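You operate a simulated robot arm through the tools that you are given. There is no shell and no other tool.

Carry out the task below with a simulated robot arm. There is one attempt and no reset: what you move stays moved.

TASK
Rig the grey stirrer: plug out, ring arm in the holder, beaker on the plate, thermometer in the ring.
Fine: lay the plug in the white tray; beaker on the middle of the plate, ring over the beaker; switch on and stir at 2. Set down upright: small beaker.

Only the result counts: the job must be done as asked and must still hold three seconds after the hand-in. Knocking over, shifting, dropping, spilling or breaking anything else fails it.

THE ROBOT
A 6-joint arm with a two-finger parallel gripper, fixed in place. Base frame: the origin is on the floor under the middle of its stand, x ahead of it, y to its left, z up. Readings come in mm, degrees, newtons and seconds.
With the tool pointing down near the work surface it reaches from about 240 to 640 mm from the base axis. Its first joint turns from -66.0 to 66.0 degrees. Payload 2.7 kg.
The tool frame sits at the grasp point between the pads (the TCP): z along the fingers, y along the line on which they close. The tips reach 23 mm beyond it. The gripper opens to 94 mm. The fingers are 38 mm wide and 10 mm thick; the gripper's body (54 by 96 mm) begins 39 mm behind the TCP.
Orientation is that of the tool frame in the base frame, as [roll, pitch, yaw] about the fixed x, y, z axes, in that order (R = Rz(yaw) Ry(pitch) Rx(roll)). With the fingers straight down and closing along the base's y, the tool's x points along the base's -x, its y along +y and its z along -z.

THE INTERFACE
- The arm moves only by the tool servo_tool. Its argument "moves" is a list of rows, each a list of 7 numbers: the gripper command, from -1 (fully open) to 1 (shut), values between in proportion, then the shift along the tool's x, y, z in mm, then the turn, a rotation vector about the tool's x, y, z in degrees. In form: [[claw, x, y, z, wx, wy, wz], ...]. A call has 1 to 20 rows; each row shifts and turns the commanded pose from where the row before left it, along the tool's axes as they then stand. A row lasts 0.2 s, in which the tool goes at most 50 mm and 8.6 degrees; a call with a longer step from one row to the next is refused whole, and so is a gripper value outside its range. A pose out of reach is approached as far as the arm can. The call stops where the force on the tool passes 70 N (or 10 N more than at its start, if that is more) or the arm is blocked; 0.2 s more then pass. Each finger travels about 45 mm/s and halts on what it meets, pressing with about 36 N; the grip force reading is that of the motor and also rises with nothing between the fingers. The clock runs only during rows and for 0.2 s after the last one: add rows that do not move to give the fingers time. The reply holds the time, the measured pose of the TCP, the force on the tool along the base axes, the opening and the grip force, in the units named above and with some noise, with the torque about the TCP (base axes, N m) and any sound that the robot's microphone picked up, and new pictures: "views" is both (left out), scene, wrist or none.
- Cameras (640 x 400 px; columns grow to the right, rows downward): "scene" is fixed at [79.6, -418.7, 1403.1]; the picture's right is [0.80, -0.60, 0.00], its down [-0.25, -0.34, -0.91] and it looks along [0.54, 0.73, -0.42] (base axes); focal length 214 px, centre (320, 200). "wrist" rides on the gripper at [86, 16, -75] in the tool frame; the picture's right is [-0.18, 0.98, 0.00], its down [-0.58, -0.11, -0.81] and it looks along [-0.79, -0.15, 0.59] (tool axes); focal length 243 px, centre (320, 200).
- point_at(camera, pixels): there is no depth. For up to 12 entries [column, row, z] of the newest picture of that camera ("zoom" is the newest enlarged one), the place [x, y] in the base frame at which the ray of that pixel passes the height z, good to about 2 mm, but the place of the scene camera against the robot may be out by one fixed shift of up to 25 mm in any direction. No time passes.
- enlarge(camera, box): a new picture of the part [left, top, right, bottom] of that camera's present view, enlarged. No time passes.
- hand_in(): hands the job in; it is judged then, once.

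Open the gripper and draw the arm clear of the work before you hand the job in, unless the task says otherwise.

The tools are called as a command line: name --pt "numbers of a row" for each row, then --argument value for the rest, lists and objects as JSON in quotes. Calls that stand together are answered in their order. servo_tool: Moves the arm, as the interface text tells. Its arguments: {"type":"object","properties":{"moves":{"type":"array"},"views":{"type":"string","enum":["both","scene","wrist","none"]}},"required":["moves"]} The other tools are called the same way: point_at (camera, pixels) gives the place at which the rays of pixels pass given heights; enlarge (camera, box) takes an enlarged picture of a part of a camera's view; hand_in () hands the job in.

At the start:

```text
clock: 0.0
eef_pos: [277.8, -90.8, 1321.2]
ee_rot: [-179.9, 0.1, -180.0]
wrist_force: [0.5, 0.5, 0.4]
moment: [-0.01, 0.0, 0.0]
finger_gap: 94.2
gripper_force: 0.1
```

scene: 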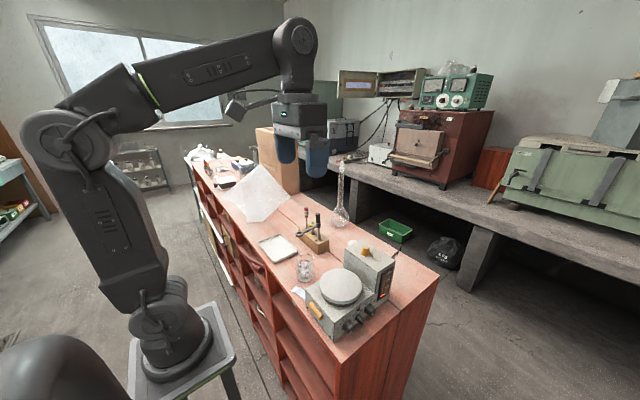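
wrist: 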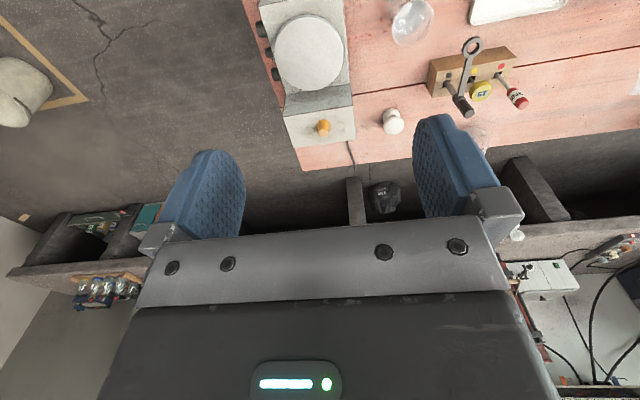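

The scene shows a hotplate stirrer near (345,300), a beaker at (305,270), a wooden stand with tools at (314,235) and a white tray at (278,248). I'll enlarge these areas first.

enlarge --camera "scene" --box '[290, 230, 410, 350]'

enlarge --camera "scene" --box '[250, 190, 350, 260]'

enlarge --camera "wrist" --box '[240, 0, 560, 200]'

```text
3.33 times, centred on (350, 290) of scene
```

zoom: 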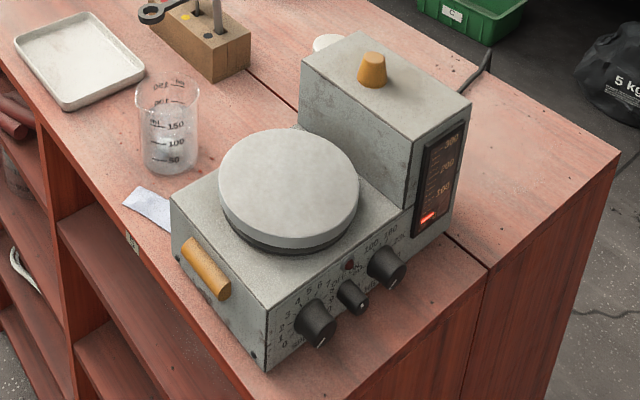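

```text
5.71 times, centred on (300, 225) of scene
```

zoom: 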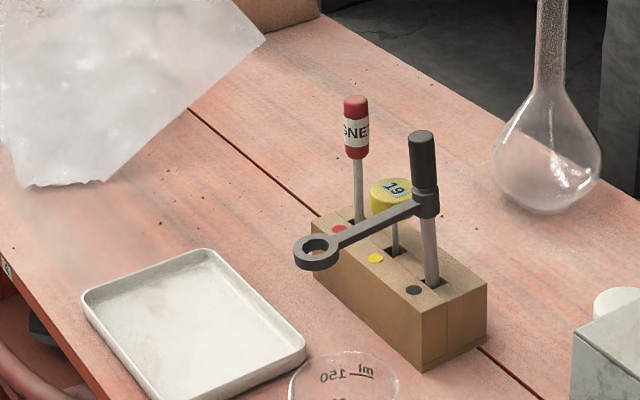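

```text
2.00 times, centred on (400, 100) of wrist
```

zoom: 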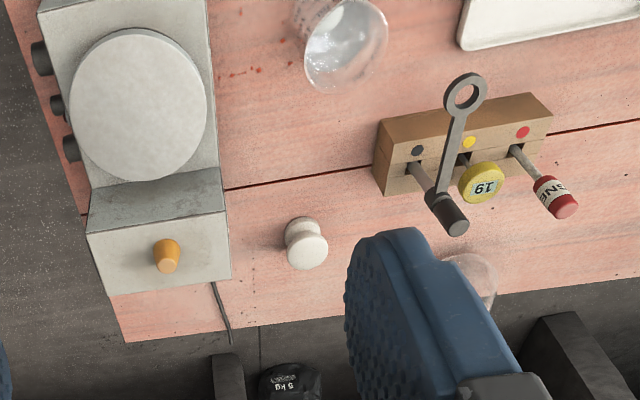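

I need heights, so I'll triangulate a few features between the two cameras: plug, plate, block tools and bench.

point_at --camera "scene" --pixels '[[365.6, 250.4, 900], [365.6, 250.4, 1000], [365.6, 250.4, 1100], [341, 287, 900], [341, 287, 1000], [341, 287, 1100], [278, 248, 800], [278, 248, 900], [278, 248, 1000]]'

point_at --camera "wrist" --pixels '[[323.5, 127.5, 900], [323.5, 127.5, 1000], [323.5, 127.5, 1100], [309, 52, 900], [309, 52, 1000], [309, 52, 1100], [393, 121, 900], [393, 121, 1000]]'

```text
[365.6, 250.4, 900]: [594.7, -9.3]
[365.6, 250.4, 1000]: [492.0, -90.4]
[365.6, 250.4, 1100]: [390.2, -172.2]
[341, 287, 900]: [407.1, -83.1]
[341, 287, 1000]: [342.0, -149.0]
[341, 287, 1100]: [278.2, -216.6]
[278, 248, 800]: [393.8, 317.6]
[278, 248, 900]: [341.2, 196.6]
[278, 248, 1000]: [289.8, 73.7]
```

```text
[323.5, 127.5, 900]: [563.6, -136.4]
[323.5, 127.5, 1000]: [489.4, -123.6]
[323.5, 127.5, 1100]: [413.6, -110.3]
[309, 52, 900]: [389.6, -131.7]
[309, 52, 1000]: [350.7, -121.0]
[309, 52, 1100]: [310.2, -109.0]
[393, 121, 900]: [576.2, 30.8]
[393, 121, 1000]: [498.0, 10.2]
```

Triangulation gives the plate top at z≈964 and the plug at ≈1035, with the panel knobs facing -y. I'll move the arm toward -y and yaw it 90° so the wrist camera faces the panel.

servo_tool --pt "-1 -8 -40 15 0 0 0" --pt "-1 -8 -40 15 0 0 0" --pt "-1 -8 -40 15 0 0 0" --pt "-1 -8 -40 15 0 0 0" --pt "-1 -8 -40 15 0 0 0" --pt "-1 -8 -40 15 0 0 0" --pt "-1 0 0 0 0 0 -8.2" --pt "-1 0 0 0 0 0 -8.2" --pt "-1 0 0 0 0 0 -8.2" --pt "-1 0 0 0 0 0 -8.2" --pt "-1 0 0 0 0 0 -8.2" --pt "-1 0 0 0 0 0 -8.2" --pt "-1 0 0 0 0 0 -8.2" --pt "-1 0 0 0 0 0 -8.2" --pt "-1 0 0 0 0 0 -8.2" --pt "-1 0 0 0 0 0 -8.2" --pt "-1 0 0 0 0 0 -8"

```text
clock: 3.6
eef_pos: [326.6, -331.4, 1233.2]
ee_rot: [-179.9, -0.1, -90.0]
wrist_force: [0.7, 1.0, 0.4]
moment: [-0.01, 0.0, 0.01]
finger_gap: 93.9
gripper_force: 0.2
```

scene: 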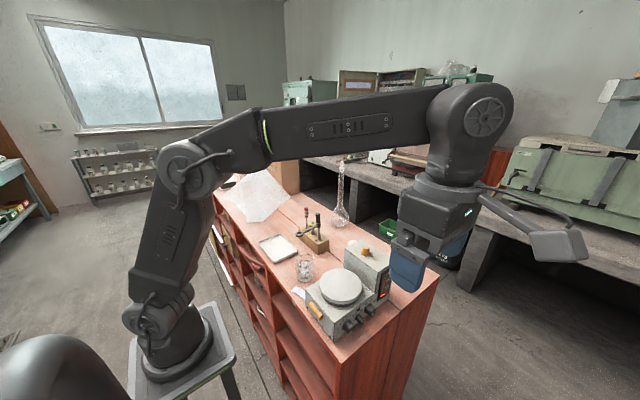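
wrist: 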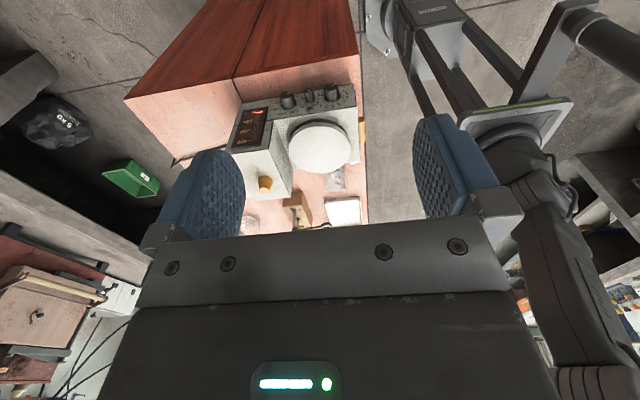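

The wrist camera now sees the panel at about (305,100). I'll enlarge that.

enlarge --camera "wrist" --box '[225, 75, 375, 170]'

enlarge --camera "scene" --box '[255, 200, 355, 270]'

```text
4.21 times, centred on (300, 122) of wrist
```

zoom: 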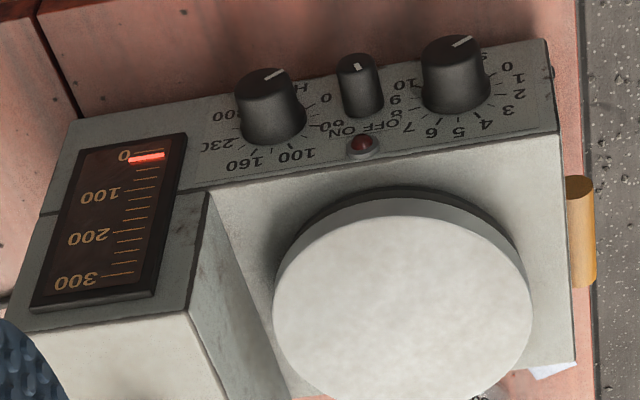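

```text
5.71 times, centred on (305, 235) of scene
```

zoom: 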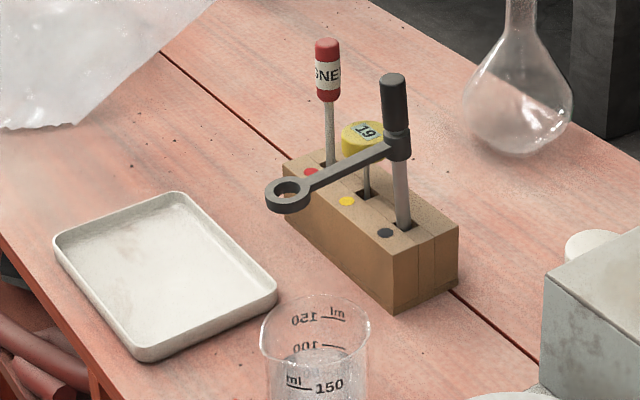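

The panel has the speed knob (0–10), an ON/OFF toggle knob and the heat knob. I'll lower the camera for a closer, head-on look.

servo_tool --pt "-1 10 0 36 0 0 0" --pt "-1 10 0 36 0 0 0" --pt "-1 10 0 36 0 0 0" --pt "-1 10 0 36 0 0 0" --pt "-1 10 0 36 0 0 0" --pt "-1 0 0 0 0 0 0" --views "wrist"

enlarge --camera "wrist" --box '[220, 130, 420, 255]'

```text
clock: 5.0
eef_pos: [328.8, -385.6, 1050.7]
ee_rot: [-179.9, -0.1, -90.0]
wrist_force: [-0.4, 0.1, -1.1]
moment: [0.02, 0.04, 0.0]
finger_gap: 93.8
gripper_force: 0.1
```

wrist: 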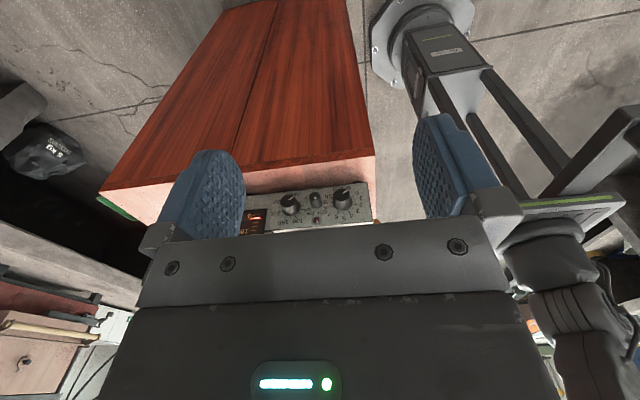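

```text
3.20 times, centred on (320, 192) of wrist
```

zoom: 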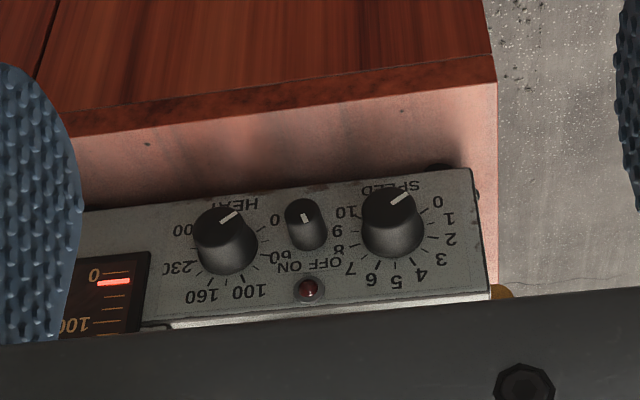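

The speed pointer is near 0, the toggle sits in the middle and the LED is at zoom (308,287). I'll record rays for these features, then look from another position to triangulate.

point_at --camera "zoom" --pixels '[[388, 212, 900], [388, 212, 960], [303, 213, 900], [303, 213, 960], [218, 230, 900], [218, 230, 960], [308, 287, 900], [308, 287, 960], [487, 292, 900], [487, 292, 960], [470, 168, 900], [470, 168, 860]]'

servo_tool --pt "-1 -20 20 30 0 0 0" --pt "-1 -20 0 30 0 0 0" --pt "-1 -20 0 20 0 0 0" --pt "-1 0 0 0 0 0 0" --views "wrist"

enlarge --camera "wrist" --box '[220, 130, 420, 255]'

```text
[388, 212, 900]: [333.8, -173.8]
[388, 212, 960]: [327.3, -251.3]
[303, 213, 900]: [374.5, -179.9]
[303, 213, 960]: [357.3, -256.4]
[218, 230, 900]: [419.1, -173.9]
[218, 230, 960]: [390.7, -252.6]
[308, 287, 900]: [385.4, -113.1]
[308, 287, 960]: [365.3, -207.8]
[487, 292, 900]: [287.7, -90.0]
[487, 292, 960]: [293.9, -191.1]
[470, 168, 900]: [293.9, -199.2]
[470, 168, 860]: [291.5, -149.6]
```

```text
clock: 6.0
eef_pos: [307.8, -321.6, 973.2]
ee_rot: [-179.9, -0.2, -89.9]
wrist_force: [-0.3, 0.3, -0.5]
moment: [-0.03, 0.01, -0.02]
finger_gap: 93.8
gripper_force: 0.0
```

wrist: 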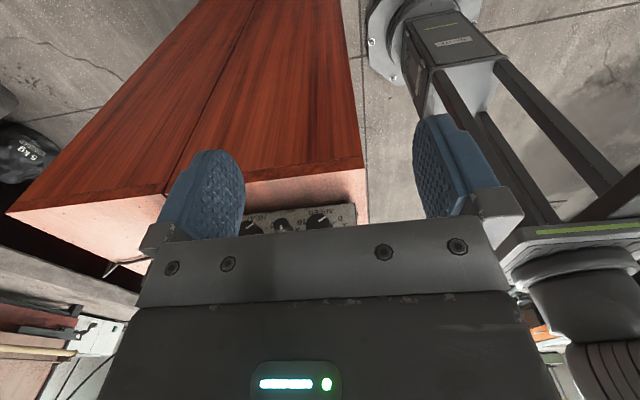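

```text
3.20 times, centred on (320, 192) of wrist
```

zoom: 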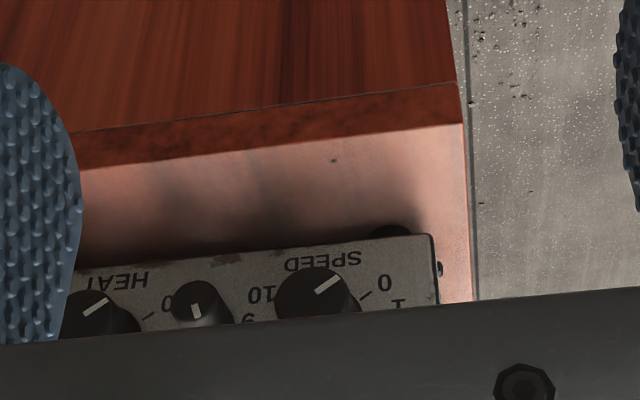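

Same features from the closer view: speed cap at about (313,290), toggle cap at (194,299), panel bottom corner at (434,235). I'll triangulate them.

point_at --camera "zoom" --pixels '[[313, 290, 900], [313, 290, 960], [194, 299, 900], [194, 299, 960], [434, 235, 860], [434, 235, 900], [462, 122, 860], [462, 122, 880], [462, 122, 840], [371, 297, 900], [371, 297, 960]]'

```text
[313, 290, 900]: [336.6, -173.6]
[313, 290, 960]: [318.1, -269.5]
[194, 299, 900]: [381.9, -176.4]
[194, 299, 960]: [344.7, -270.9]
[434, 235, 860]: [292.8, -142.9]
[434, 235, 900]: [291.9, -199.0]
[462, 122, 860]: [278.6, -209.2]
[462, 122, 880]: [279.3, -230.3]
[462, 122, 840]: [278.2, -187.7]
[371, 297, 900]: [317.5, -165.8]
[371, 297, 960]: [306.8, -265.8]
```

The baseline is too small for good depth. I'll rise, yaw back to the original orientation and view the stirrer from the robot side, which gives an orthogonal ray set.

servo_tool --pt "-1 0 0 -45 0 0 0" --pt "-1 0 0 -45 0 0 0" --pt "-1 0 0 -45 0 0 0" --pt "-1 0 0 -42 0 0 0" --pt "-1 0 0 0 0 0 8.2" --pt "-1 0 0 0 0 0 8.2" --pt "-1 0 0 0 0 0 8.2" --pt "-1 0 0 0 0 0 8.2" --pt "-1 0 0 0 0 0 8.2" --pt "-1 0 0 0 0 0 8.2" --pt "-1 0 0 0 0 0 8.2" --pt "-1 0 0 0 0 0 8.2" --pt "-1 0 0 0 0 0 8.2" --pt "-1 0 0 0 0 0 8.2" --pt "-1 0 0 0 0 0 8" --pt "-1 9 45 0 0 0 0" --pt "-1 9 45 0 0 0 0" --pt "-1 9 45 0 0 0 0" --pt "-1 3 45 0 0 0 0" --pt "-1 0 0 0 0 0 0" --views "both"

enlarge --camera "wrist" --box '[160, 0, 480, 200]'

```text
clock: 10.2
eef_pos: [275.3, -139.8, 1148.2]
ee_rot: [-179.9, 0.2, -180.0]
wrist_force: [0.6, -0.7, 0.5]
moment: [-0.03, 0.0, -0.02]
finger_gap: 93.9
gripper_force: 0.0
```

scene: 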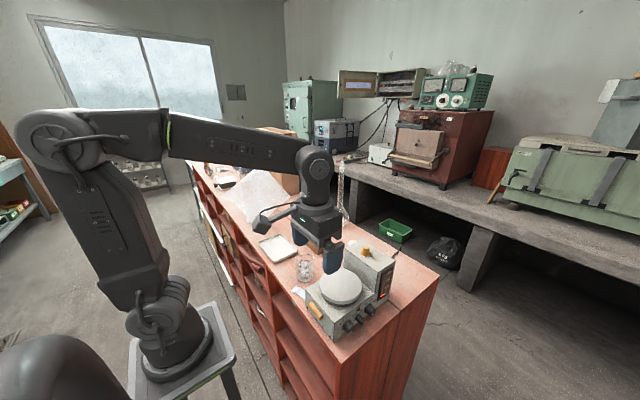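
wrist: 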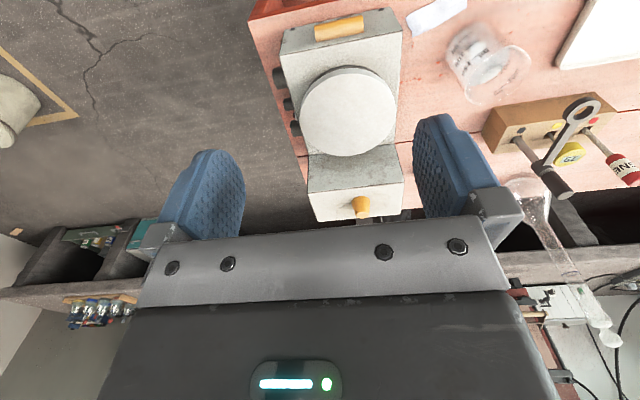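

```text
2.00 times, centred on (320, 100) of wrist
```

zoom: 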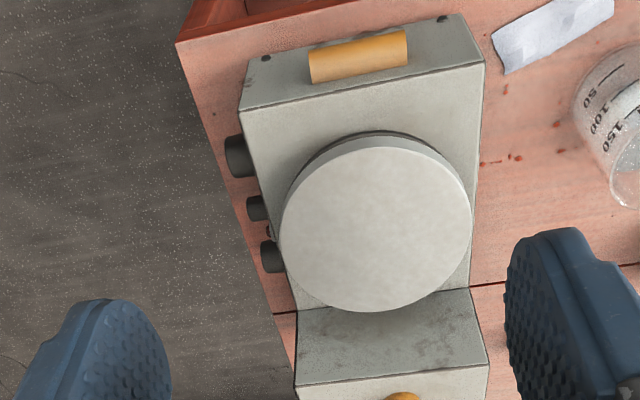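

Now I have an orthogonal view. I'll get rays for the bench corner, knobs, plate centre and plug.

point_at --camera "wrist" --pixels '[[248.5, 21.5, 860], [248.5, 21.5, 880], [275, 78, 900], [275, 78, 940], [284, 104, 900], [284, 104, 940], [348, 113.5, 940], [348, 113.5, 980], [361, 202, 1000], [361, 202, 1040], [402, 33, 900], [402, 33, 940]]'

enlarge --camera "wrist" --box '[260, 130, 440, 240]'

enlarge --camera "wrist" --box '[400, 0, 640, 200]'

```text
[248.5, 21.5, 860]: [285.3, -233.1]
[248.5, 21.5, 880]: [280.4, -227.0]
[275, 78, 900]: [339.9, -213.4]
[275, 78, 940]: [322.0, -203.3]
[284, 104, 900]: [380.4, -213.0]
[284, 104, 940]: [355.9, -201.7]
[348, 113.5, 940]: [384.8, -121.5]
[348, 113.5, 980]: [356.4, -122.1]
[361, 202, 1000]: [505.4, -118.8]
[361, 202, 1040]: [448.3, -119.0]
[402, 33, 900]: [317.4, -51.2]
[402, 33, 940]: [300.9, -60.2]
```

```text
3.56 times, centred on (350, 185) of wrist
```

zoom: 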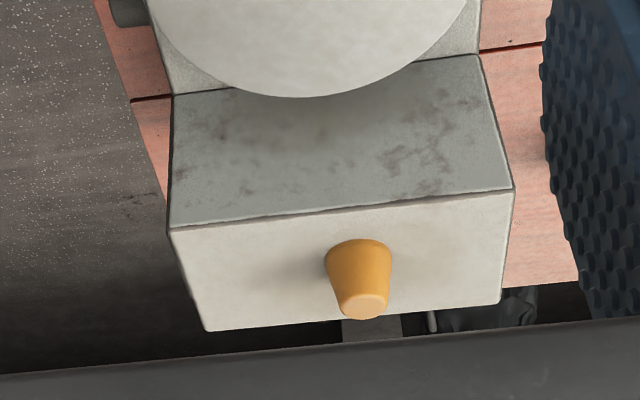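

```text
2.00 times, centred on (520, 100) of wrist
```

zoom: 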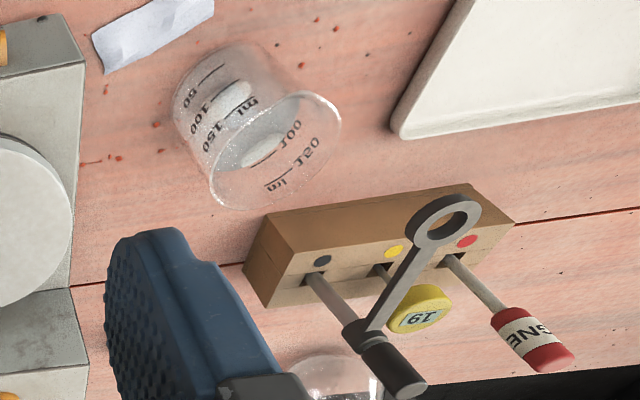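

Bench top comes out at z≈880, the plate centre at (367.5,-122,963.5), and the knob caps near y≈-207, z≈922. Next I'll move out to -y and pitch the tool to point along +y, to test reach and look at the panel face-on.

servo_tool --pt "-1 0 -48 0 0 0 0" --pt "-1 0 -48 0 0 0 0" --pt "-1 0 -48 0 0 0 0" --pt "-1 0 -48 0 0 0 0" --pt "-1 0 -28 0 0 0 0" --pt "-1 0 0 0 -8.2 0 0" --pt "-1 0 0 0 -8.2 0 0" --pt "-1 0 0 0 -8.2 0 0" --pt "-1 0 0 0 -8.2 0 0" --pt "-1 0 0 0 -8.2 0 0" --pt "-1 0 0 0 -8.2 0 0" --pt "-1 0 0 0 -8.2 0 0" --pt "-1 0 0 0 -8.2 0 0" --pt "-1 0 0 0 -8.2 0 0" --pt "-1 0 0 0 -8.2 0 0" --pt "-1 0 0 0 -8 0 0" --pt "-1 0 0 0 0 0 0" --views "both"

```text
clock: 13.8
eef_pos: [244.9, -180.6, 978.5]
ee_rot: [90.4, 0.0, 179.8]
wrist_force: [-0.1, -0.9, 1.1]
moment: [-0.01, 0.01, 0.01]
finger_gap: 93.9
gripper_force: 0.1
out of reach, approached as far as the arm can: row 10, 11, 12, 13, 14, 15, 16
```

scene: 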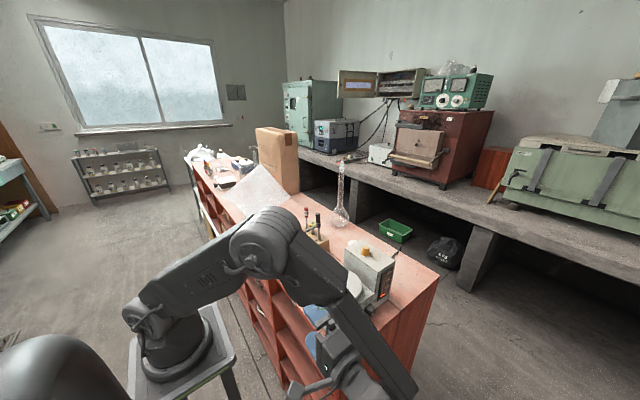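
wrist: 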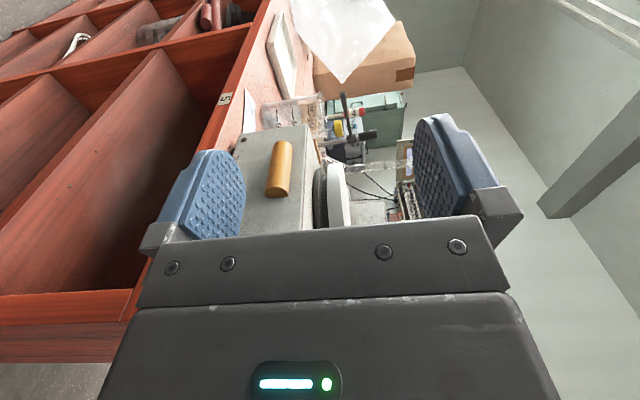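

The pose was out of reach (first joint limited), so the arm stopped at (245,-181,978) with the tool pointing +y, clear of the stirrer. I'll make a small test move up and out to see how the commanded pose behaves.

servo_tool --pt "-1 0 10 0 0 0 0" --views "none"

```text
clock: 14.2
eef_pos: [243.1, -173.8, 984.9]
ee_rot: [90.2, 0.1, 179.9]
wrist_force: [0.4, 0.1, 0.3]
moment: [0.0, -0.03, 0.0]
finger_gap: 94.0
gripper_force: 0.0
out of reach, approached as far as the arm can: row 1
```

The commanded pose seems to remain at the unreachable target. I'll raise further, which is safe either way, before shifting toward reachable space.

servo_tool --pt "-1 0 40 0 0 0 0" --pt "-1 0 40 0 0 0 0" --views "none"

```text
clock: 14.8
eef_pos: [237.6, -136.1, 1029.2]
ee_rot: [90.3, 0.0, 179.9]
wrist_force: [-0.2, 0.0, 0.0]
moment: [0.0, 0.03, 0.05]
finger_gap: 94.1
gripper_force: 0.0
out of reach, approached as far as the arm can: row 1, 2
```

The commanded pose is indeed still the distant one, and horizontal tool poses there exceed wrist limits. I'll rotate back to tool-down, then grip the knobs from above with yaw -90 instead, turning about the knob axis by tilting.

servo_tool --pt "-1 0 0 0 8.2 0 0" --pt "-1 0 0 0 8.2 0 0" --pt "-1 0 0 0 8.2 0 0" --pt "-1 0 0 0 8.2 0 0" --pt "-1 0 0 0 8.2 0 0" --pt "-1 0 0 0 8.2 0 0" --pt "-1 0 0 0 8.2 0 0" --pt "-1 0 0 0 8.2 0 0" --pt "-1 0 0 0 8.2 0 0" --pt "-1 0 0 0 8.2 0 0" --pt "-1 0 0 0 8 0 0" --pt "-1 0 0 0 0 0 0" --pt "-1 0 0 0 0 0 0" --views "scene"

```text
clock: 17.6
eef_pos: [238.5, -136.8, 1028.7]
ee_rot: [-179.9, 0.1, 179.9]
wrist_force: [-0.3, -0.2, 0.7]
moment: [0.01, 0.01, 0.0]
finger_gap: 94.0
gripper_force: 0.2
```

scene: 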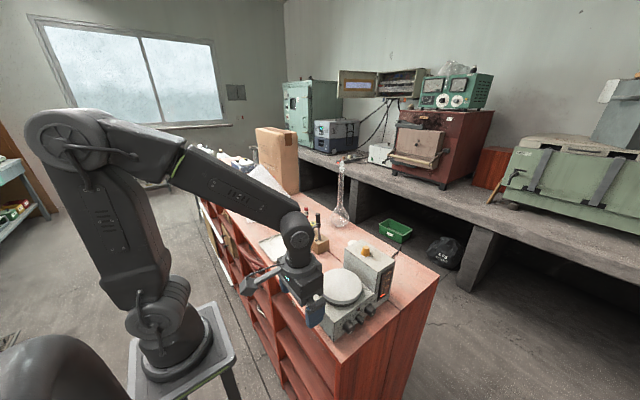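

The commanded pose is clamped to the reached pose, which is good. I'll rise, move to y≈-300 and yaw to -90 for a close frontal look at the toggle.

servo_tool --pt "-1 0 0 -45 0 0 0" --pt "-1 0 0 -45 0 0 0" --pt "-1 -20 -45 0 0 0 0" --pt "-1 -20 -45 0 0 0 0" --pt "-1 -20 -45 0 0 0 0" --pt "-1 -20 -45 0 0 0 0" --pt "-1 0 0 0 0 0 -8.2" --pt "-1 0 0 0 0 0 -8.2" --pt "-1 0 0 0 0 0 -8.2" --pt "-1 0 0 0 0 0 -8.2" --pt "-1 0 0 0 0 0 -8.2" --pt "-1 0 0 0 0 0 -8.2" --pt "-1 0 0 0 0 0 -8.2" --pt "-1 0 0 0 0 0 -8.2" --pt "-1 0 0 0 0 0 -8.2" --pt "-1 0 0 0 0 0 -8.2" --pt "-1 0 0 0 0 0 -8" --pt "-1 10 0 45 0 0 0" --pt "-1 10 0 45 0 0 0" --pt "-1 0 0 0 0 0 0" --views "wrist"

enlarge --camera "wrist" --box '[240, 150, 380, 235]'

```text
clock: 21.8
eef_pos: [320.5, -336.0, 1027.3]
ee_rot: [-179.9, -0.1, -90.0]
wrist_force: [0.1, 0.2, 1.1]
moment: [-0.01, -0.02, 0.0]
finger_gap: 93.9
gripper_force: 0.1
```

wrist: 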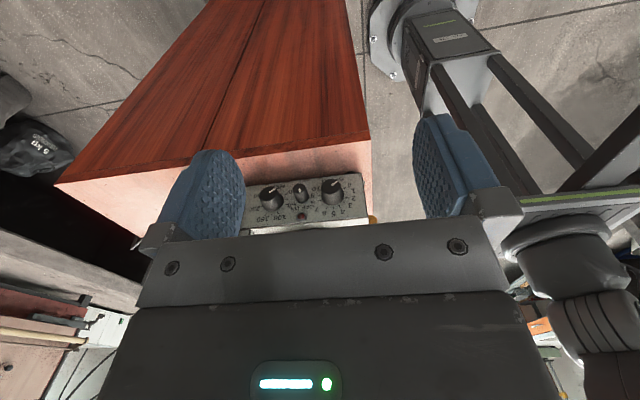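

```text
4.57 times, centred on (310, 192) of wrist
```

zoom: 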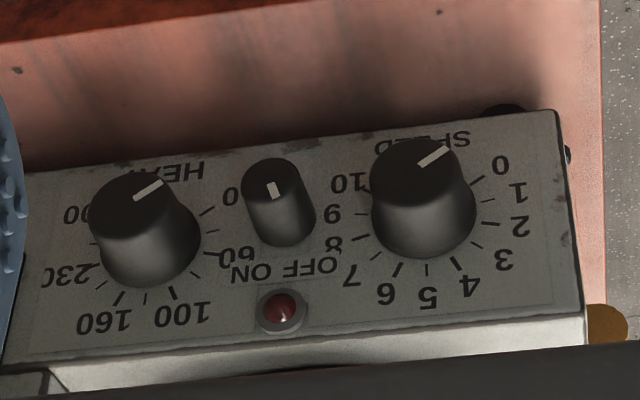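

I'll magnify the toggle mark and the speed pointer further.

enlarge --camera "wrist" --box '[288, 178, 320, 198]'

enlarge --camera "wrist" --box '[315, 172, 363, 212]'

```text
16.00 times, centred on (304, 188) of wrist
```

zoom: 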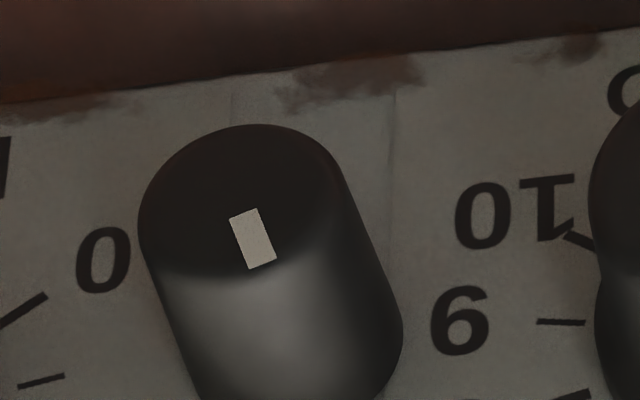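

```text
10.00 times, centred on (339, 192) of wrist
```

zoom: 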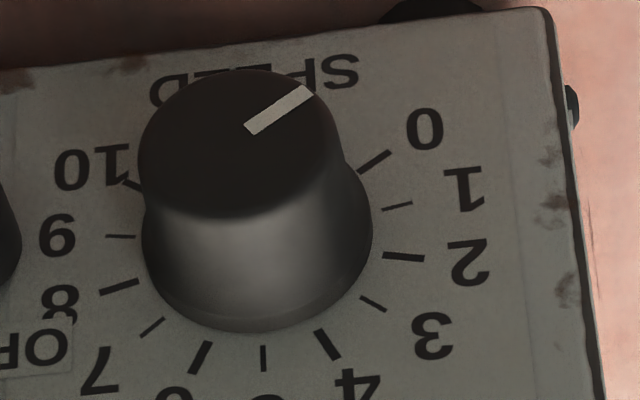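

The toggle mark points toward OFF, and the speed pointer is aligned with the 0 tick. I'll query the cap centres and base centre rays here.

point_at --camera "wrist" --pixels '[[331.0, 186.3, 900], [331.0, 186.3, 940], [299.2, 188.2, 900], [299.2, 188.2, 940], [332.7, 196.8, 900], [332.7, 196.8, 940], [265.5, 197, 900], [265.5, 197, 940], [361.5, 173, 880], [361.5, 173, 900]]'

```text
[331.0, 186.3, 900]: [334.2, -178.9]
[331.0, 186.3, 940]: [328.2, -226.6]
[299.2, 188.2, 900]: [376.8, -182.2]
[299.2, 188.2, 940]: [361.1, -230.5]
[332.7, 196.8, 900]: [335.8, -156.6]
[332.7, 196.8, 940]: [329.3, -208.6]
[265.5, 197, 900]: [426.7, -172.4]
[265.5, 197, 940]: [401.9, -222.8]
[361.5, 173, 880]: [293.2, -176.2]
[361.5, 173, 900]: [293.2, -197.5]
```

Speed knob axis is about (331, z 924) with the cap at y≈-207 and the panel at ≈-188; toggle at (369, z 921). I'll set the jaw narrow (≈34 mm) and tilt +45° about tool x, testing reach here before approaching.

servo_tool --pt "0.277 0 0 0 7.5 0 0" --pt "0.277 0 0 0 7.5 0 0" --pt "0.277 0 0 0 7.5 0 0" --pt "0.277 0 0 0 7.5 0 0" --pt "0.277 0 0 0 7.5 0 0" --pt "0.277 0 0 0 7.5 0 0" --pt "0.277 0 0 0 0 0 0" --views "wrist"

```text
clock: 23.4
eef_pos: [346.7, -333.5, 1068.7]
ee_rot: [-136.0, 0.4, -90.6]
wrist_force: [0.8, -0.6, 0.2]
moment: [0.01, -0.04, -0.03]
finger_gap: 33.8
gripper_force: 0.1
out of reach, approached as far as the arm can: row 6
```

wrist: 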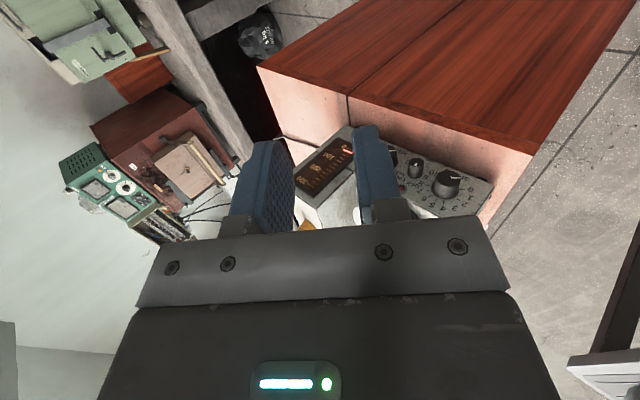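

45° is just at the limit here. I'll reduce the tilt to ~25° and do the turn in two bites.

servo_tool --pt "0.277 0 0 0 -6.33 0 0" --pt "0.277 0 0 0 -6.33 0 0" --pt "0.277 0 0 0 -6.33 0 0" --pt "0.277 0 0 0 0 0 0" --views "none"

```text
clock: 24.4
eef_pos: [344.6, -334.6, 1066.9]
ee_rot: [-154.0, -0.1, -89.9]
wrist_force: [0.3, -1.0, 0.0]
moment: [0.01, -0.03, -0.02]
finger_gap: 33.9
gripper_force: 0.0
```

Now moving to a pre-approach at (327.5,-262,931) in front of the speed knob.

servo_tool --pt "0.277 -18.15 18.7 28.6 0 0 0" --pt "0.277 -18.15 18.7 28.6 0 0 0" --pt "0.277 -18.15 18.7 28.6 0 0 0" --pt "0.277 -18.15 18.7 28.6 0 0 0" --pt "0.277 0 0 0 0 0 0" --views "both"

enlarge --camera "wrist" --box '[220, 100, 420, 225]'

```text
clock: 25.6
eef_pos: [328.7, -263.6, 931.4]
ee_rot: [-154.0, 0.0, -90.0]
wrist_force: [-0.1, -0.5, -0.3]
moment: [-0.01, -0.01, 0.0]
finger_gap: 33.6
gripper_force: 0.0
```

scene: 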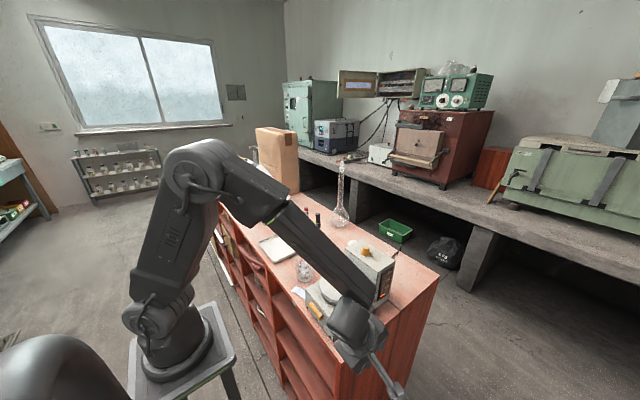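
wrist: 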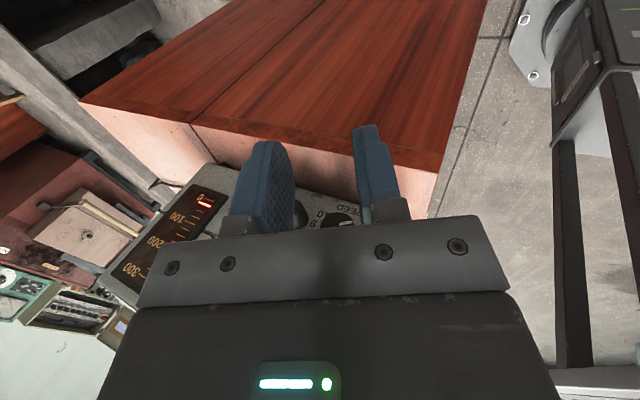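

```text
3.20 times, centred on (320, 162) of wrist
```

zoom: 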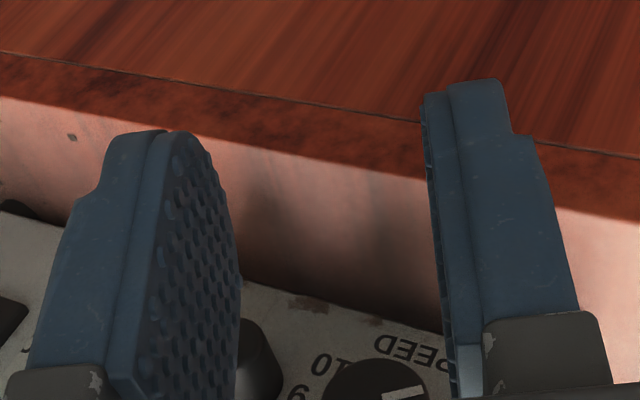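

The knob cap is visible at zoom (380,~390) between the fingers. I'll check its ray against the expected location.

point_at --camera "zoom" --pixels '[[380, 392, 915], [380, 392, 924], [380, 392, 933], [255, 355, 915], [255, 355, 921], [443, 333, 890], [443, 333, 895]]'

```text
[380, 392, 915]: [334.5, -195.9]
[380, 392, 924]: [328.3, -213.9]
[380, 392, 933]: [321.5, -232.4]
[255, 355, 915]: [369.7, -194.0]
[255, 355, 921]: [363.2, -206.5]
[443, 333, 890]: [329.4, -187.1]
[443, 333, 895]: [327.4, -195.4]
```

Consistent with K≈(331,-207,922). Advancing +y by 50 mm over the knob with the jaws at 34 mm.

servo_tool --pt "0.277 -17 0 0 0 0 0" --pt "0.277 -17 0 0 0 0 0" --pt "0.277 -15 0 0 0 0 0" --pt "0.277 0 0 0 0 0 0" --views "wrist"

enlarge --camera "wrist" --box '[220, 100, 420, 225]'

```text
clock: 26.6
eef_pos: [330.2, -225.6, 932.0]
ee_rot: [-153.5, -1.5, -91.6]
wrist_force: [-1.0, -10.9, -6.0]
moment: [-0.22, 0.21, -0.38]
finger_gap: 32.4
gripper_force: 0.1
stopped in row 4: the force on the tool passed its limit at 72 N (the readings are from after the stop); the commanded pose is now the measured one
```

wrist: 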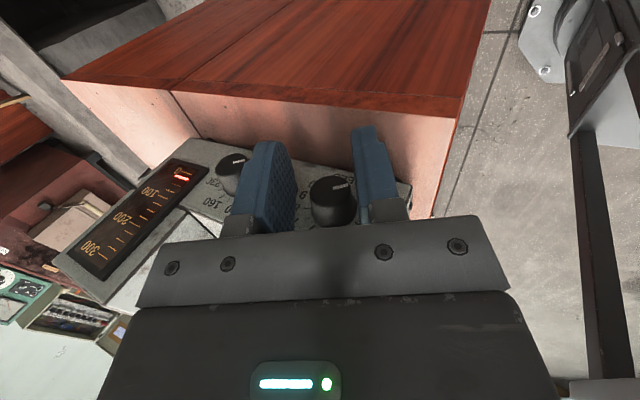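

```text
3.20 times, centred on (320, 162) of wrist
```

zoom: 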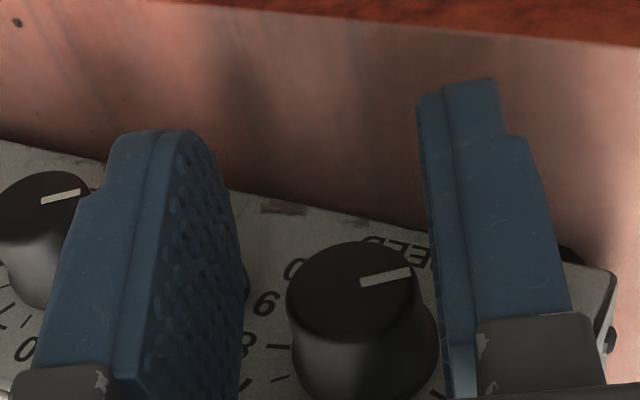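

Contact at y=-225.6: the +x finger edge met the toggle cap (moment about z matches). I'll back off and check whether anything shifted.

servo_tool --pt "0.277 20 0 0 0 0 0" --pt "0.277 20 0 0 0 0 0" --pt "0.277 30 0 0 0 0 0" --pt "0.277 0 0 0 0 0 0" --views "both"

enlarge --camera "scene" --box '[290, 230, 410, 350]'

```text
clock: 27.6
eef_pos: [328.1, -293.9, 933.9]
ee_rot: [-153.3, -1.3, -91.4]
wrist_force: [-1.0, -0.2, -0.2]
moment: [0.0, 0.01, 0.02]
finger_gap: 34.2
gripper_force: 0.0
```

scene: 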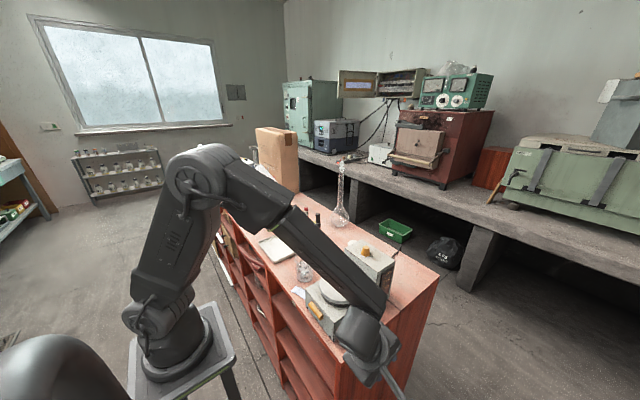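
wrist: 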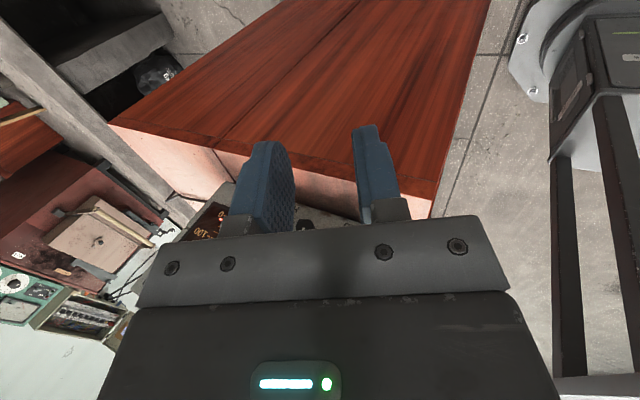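

```text
3.33 times, centred on (350, 290) of scene
```

zoom: 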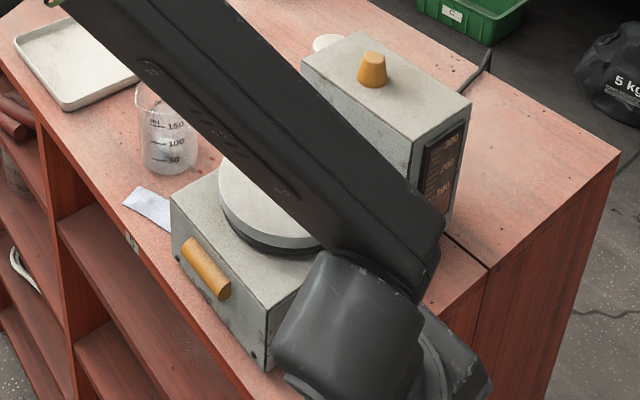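

The scene view shows the stirrer unmoved. I'll correct the orientation, narrow the jaws to ~31 mm and raise the TCP slightly so the tip corner clears the toggle.

servo_tool --pt "0.34 0 1.3 -0.6 -1.7 -1.78 -0.69" --pt "0.34 0 0 0 0 0 0" --pt "0.34 0 0 0 0 0 0" --views "none"

```text
clock: 28.4
eef_pos: [326.8, -292.7, 934.4]
ee_rot: [-155.1, 0.1, -89.9]
wrist_force: [-0.6, 0.8, -0.1]
moment: [0.03, 0.01, 0.02]
finger_gap: 31.1
gripper_force: 0.0
```

Pose is right. Advancing to y≈-233 first and looking.

servo_tool --pt "0.34 -30 0 0 0 0 0" --pt "0.34 -30 0 0 0 0 0" --pt "0.34 0 0 0 0 0 0" --views "wrist"

enlarge --camera "wrist" --box '[220, 100, 420, 225]'

```text
clock: 29.1
eef_pos: [324.4, -233.0, 934.2]
ee_rot: [-155.2, 0.1, -89.9]
wrist_force: [-0.1, -0.1, -0.9]
moment: [0.07, 0.01, 0.0]
finger_gap: 30.9
gripper_force: 0.1
```

wrist: 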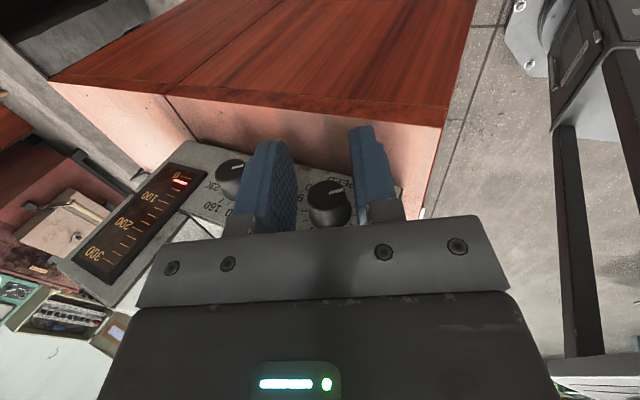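

```text
3.20 times, centred on (320, 162) of wrist
```

zoom: 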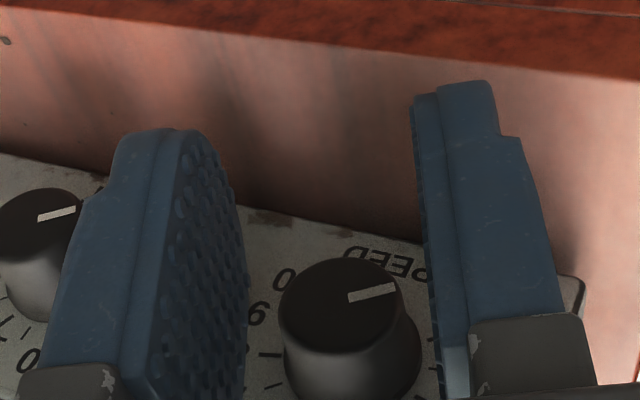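

Checking the cap centre from this close view.

point_at --camera "zoom" --pixels '[[340, 303, 919], [340, 303, 923], [340, 303, 927], [38, 235, 919], [38, 235, 923]]'

```text
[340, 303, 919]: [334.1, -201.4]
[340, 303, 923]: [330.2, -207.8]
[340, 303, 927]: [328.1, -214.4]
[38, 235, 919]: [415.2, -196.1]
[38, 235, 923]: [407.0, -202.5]
```

K confirmed at about (330.5,-207.5,923). Advancing the last 19 mm, then closing.

servo_tool --pt "0.34 -7 0 0 0 0 0" --pt "0.34 -6 0 0 0 0 0" --pt "0.34 -6 0 0 0 0 0" --pt "0.34 0 0 0 0 0 0" --views "none"

```text
clock: 30.1
eef_pos: [326.1, -213.5, 933.7]
ee_rot: [-155.1, -0.1, -89.8]
wrist_force: [-0.2, 0.7, -0.7]
moment: [0.0, 0.01, 0.02]
finger_gap: 31.2
gripper_force: 0.0
```

No contact, TCP at (326,-213.5,934). Closing on the knob.

servo_tool --pt "0.6 0 0 0 0 0 0" --pt "0.7 0 0 0 0 0 0" --pt "0.7 0 0 0 0 0 0" --pt "0.7 0 0 0 0 0 0" --views "wrist"

enlarge --camera "wrist" --box '[220, 100, 420, 225]'

```text
clock: 31.1
eef_pos: [327.5, -214.8, 935.6]
ee_rot: [-155.0, -0.2, -89.8]
wrist_force: [11.0, 4.6, 3.8]
moment: [0.14, -0.13, -0.53]
finger_gap: 24.5
gripper_force: 44.7
```

wrist: 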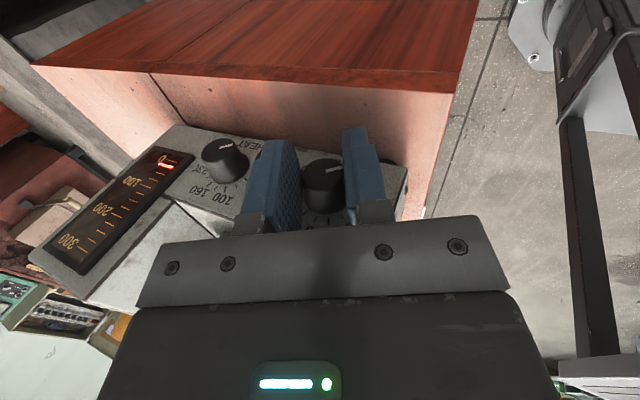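

```text
3.20 times, centred on (320, 162) of wrist
```

zoom: 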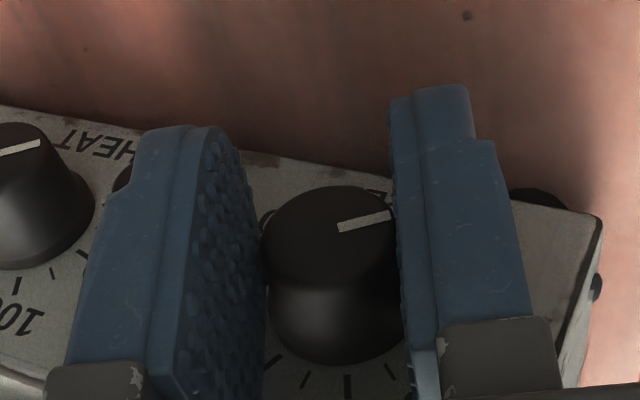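

Gripped at 24.5 mm. Turning clockwise 25° about the knob axis first and checking forces.

servo_tool --pt "0.7 0 -1.74 0.13 -8.33 0 0" --pt "0.7 0 -1.74 0.13 -8.33 0 0" --pt "0.7 0 -1.74 0.13 -8.33 0 0" --pt "0.7 0 0 0 0 0 0" --views "wrist"

enlarge --camera "wrist" --box '[220, 100, 420, 225]'

```text
clock: 31.8
eef_pos: [323.0, -217.0, 936.0]
ee_rot: [-174.0, -0.1, -88.5]
wrist_force: [-22.6, -4.3, 7.8]
moment: [1.25, -4.78, 3.0]
finger_gap: 41.1
gripper_force: 30.4
stopped in row 3: the force on the tool passed its limit at 83 N (the readings are from after the stop); the commanded pose is now the measured one
```

wrist: 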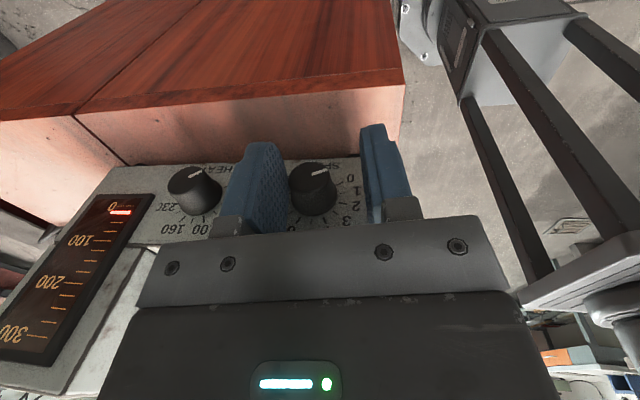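

```text
3.20 times, centred on (320, 162) of wrist
```

zoom: 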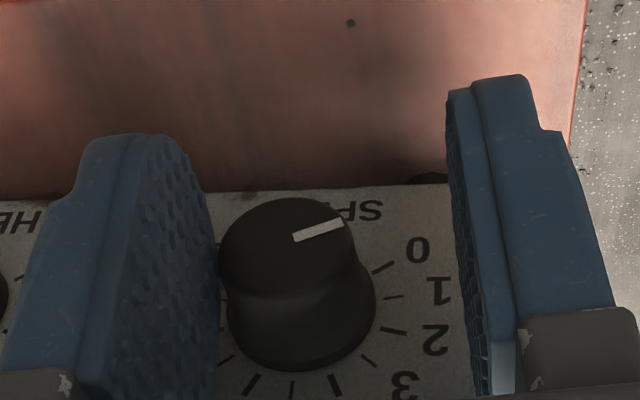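

The turn was stopped at 83 N after ~19° with the fingers forced apart (gap 41). I need to see what is touching, so I'll look at the scene view enlarged before moving.

enlarge --camera "scene" --box '[310, 250, 410, 350]'

enlarge --camera "wrist" --box '[270, 145, 370, 215]'

```text
4.00 times, centred on (360, 300) of scene
```

zoom: 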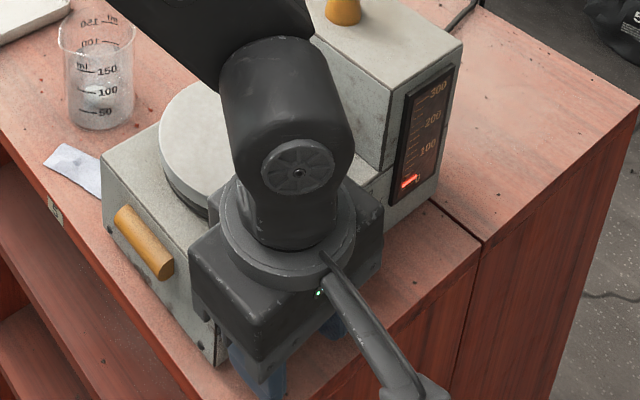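

```text
5.71 times, centred on (320, 180) of wrist
```

zoom: 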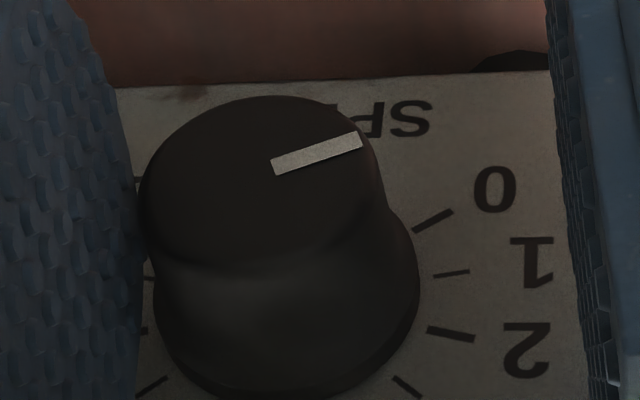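

I'll hold still for a moment to read settled forces (no motion, same grip command).

servo_tool --pt "0.13 0 0 0 0 0 0" --pt "0.13 0 0 0 0 0 0" --views "none"

```text
clock: 32.4
eef_pos: [323.4, -216.2, 935.4]
ee_rot: [-174.2, -0.1, -88.9]
wrist_force: [-24.3, -13.5, 11.5]
moment: [1.28, -1.45, 1.13]
finger_gap: 41.8
gripper_force: 0.8
```

Settled force is (-24,-13.5,+11.5) N with a moment suggesting contact near (325,-170,993), i.e. the gripper body close to the plate rim rather than the fingers. I'll check the body corners in the scene picture.

point_at --camera "scene" --pixels '[[327.5, 312, 975], [327.5, 312, 1000], [327.5, 312, 1040], [375.5, 301.5, 975], [375.5, 301.5, 1000], [375.5, 301.5, 1040], [344, 340, 960], [344, 340, 975], [344, 340, 1000]]'

enlarge --camera "scene" --box '[320, 290, 385, 350]'

```text
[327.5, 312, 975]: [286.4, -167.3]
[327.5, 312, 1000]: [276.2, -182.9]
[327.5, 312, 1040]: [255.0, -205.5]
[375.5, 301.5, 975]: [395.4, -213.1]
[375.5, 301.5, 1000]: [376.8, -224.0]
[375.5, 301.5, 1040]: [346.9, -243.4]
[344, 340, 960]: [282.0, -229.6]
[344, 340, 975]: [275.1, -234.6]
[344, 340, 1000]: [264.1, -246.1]
```

```text
6.67 times, centred on (352, 320) of scene
```

zoom: 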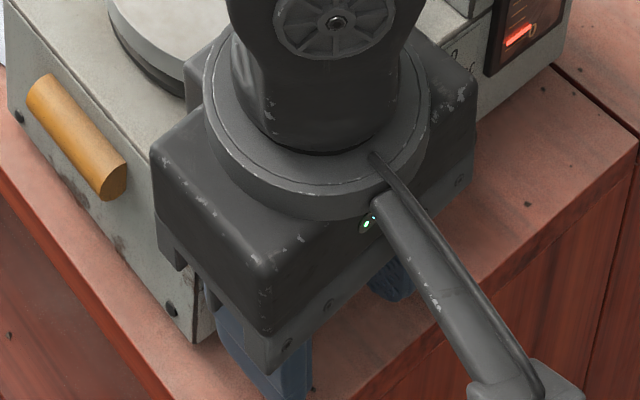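

The body is near the box edge. The safest release is straight out along -y (the knob axis), which is also along the contact force, so I'll back out in small steps.

servo_tool --pt "0.13 3 0 0 0 0 0" --pt "0.13 5 0 0 0 0 0" --pt "0.13 0 0 0 0 0 0" --views "none"

```text
clock: 33.2
eef_pos: [325.6, -223.9, 935.9]
ee_rot: [-174.0, 0.0, -88.9]
wrist_force: [-0.4, 0.0, -0.5]
moment: [-0.02, -0.02, 0.0]
finger_gap: 40.9
gripper_force: 0.1
```

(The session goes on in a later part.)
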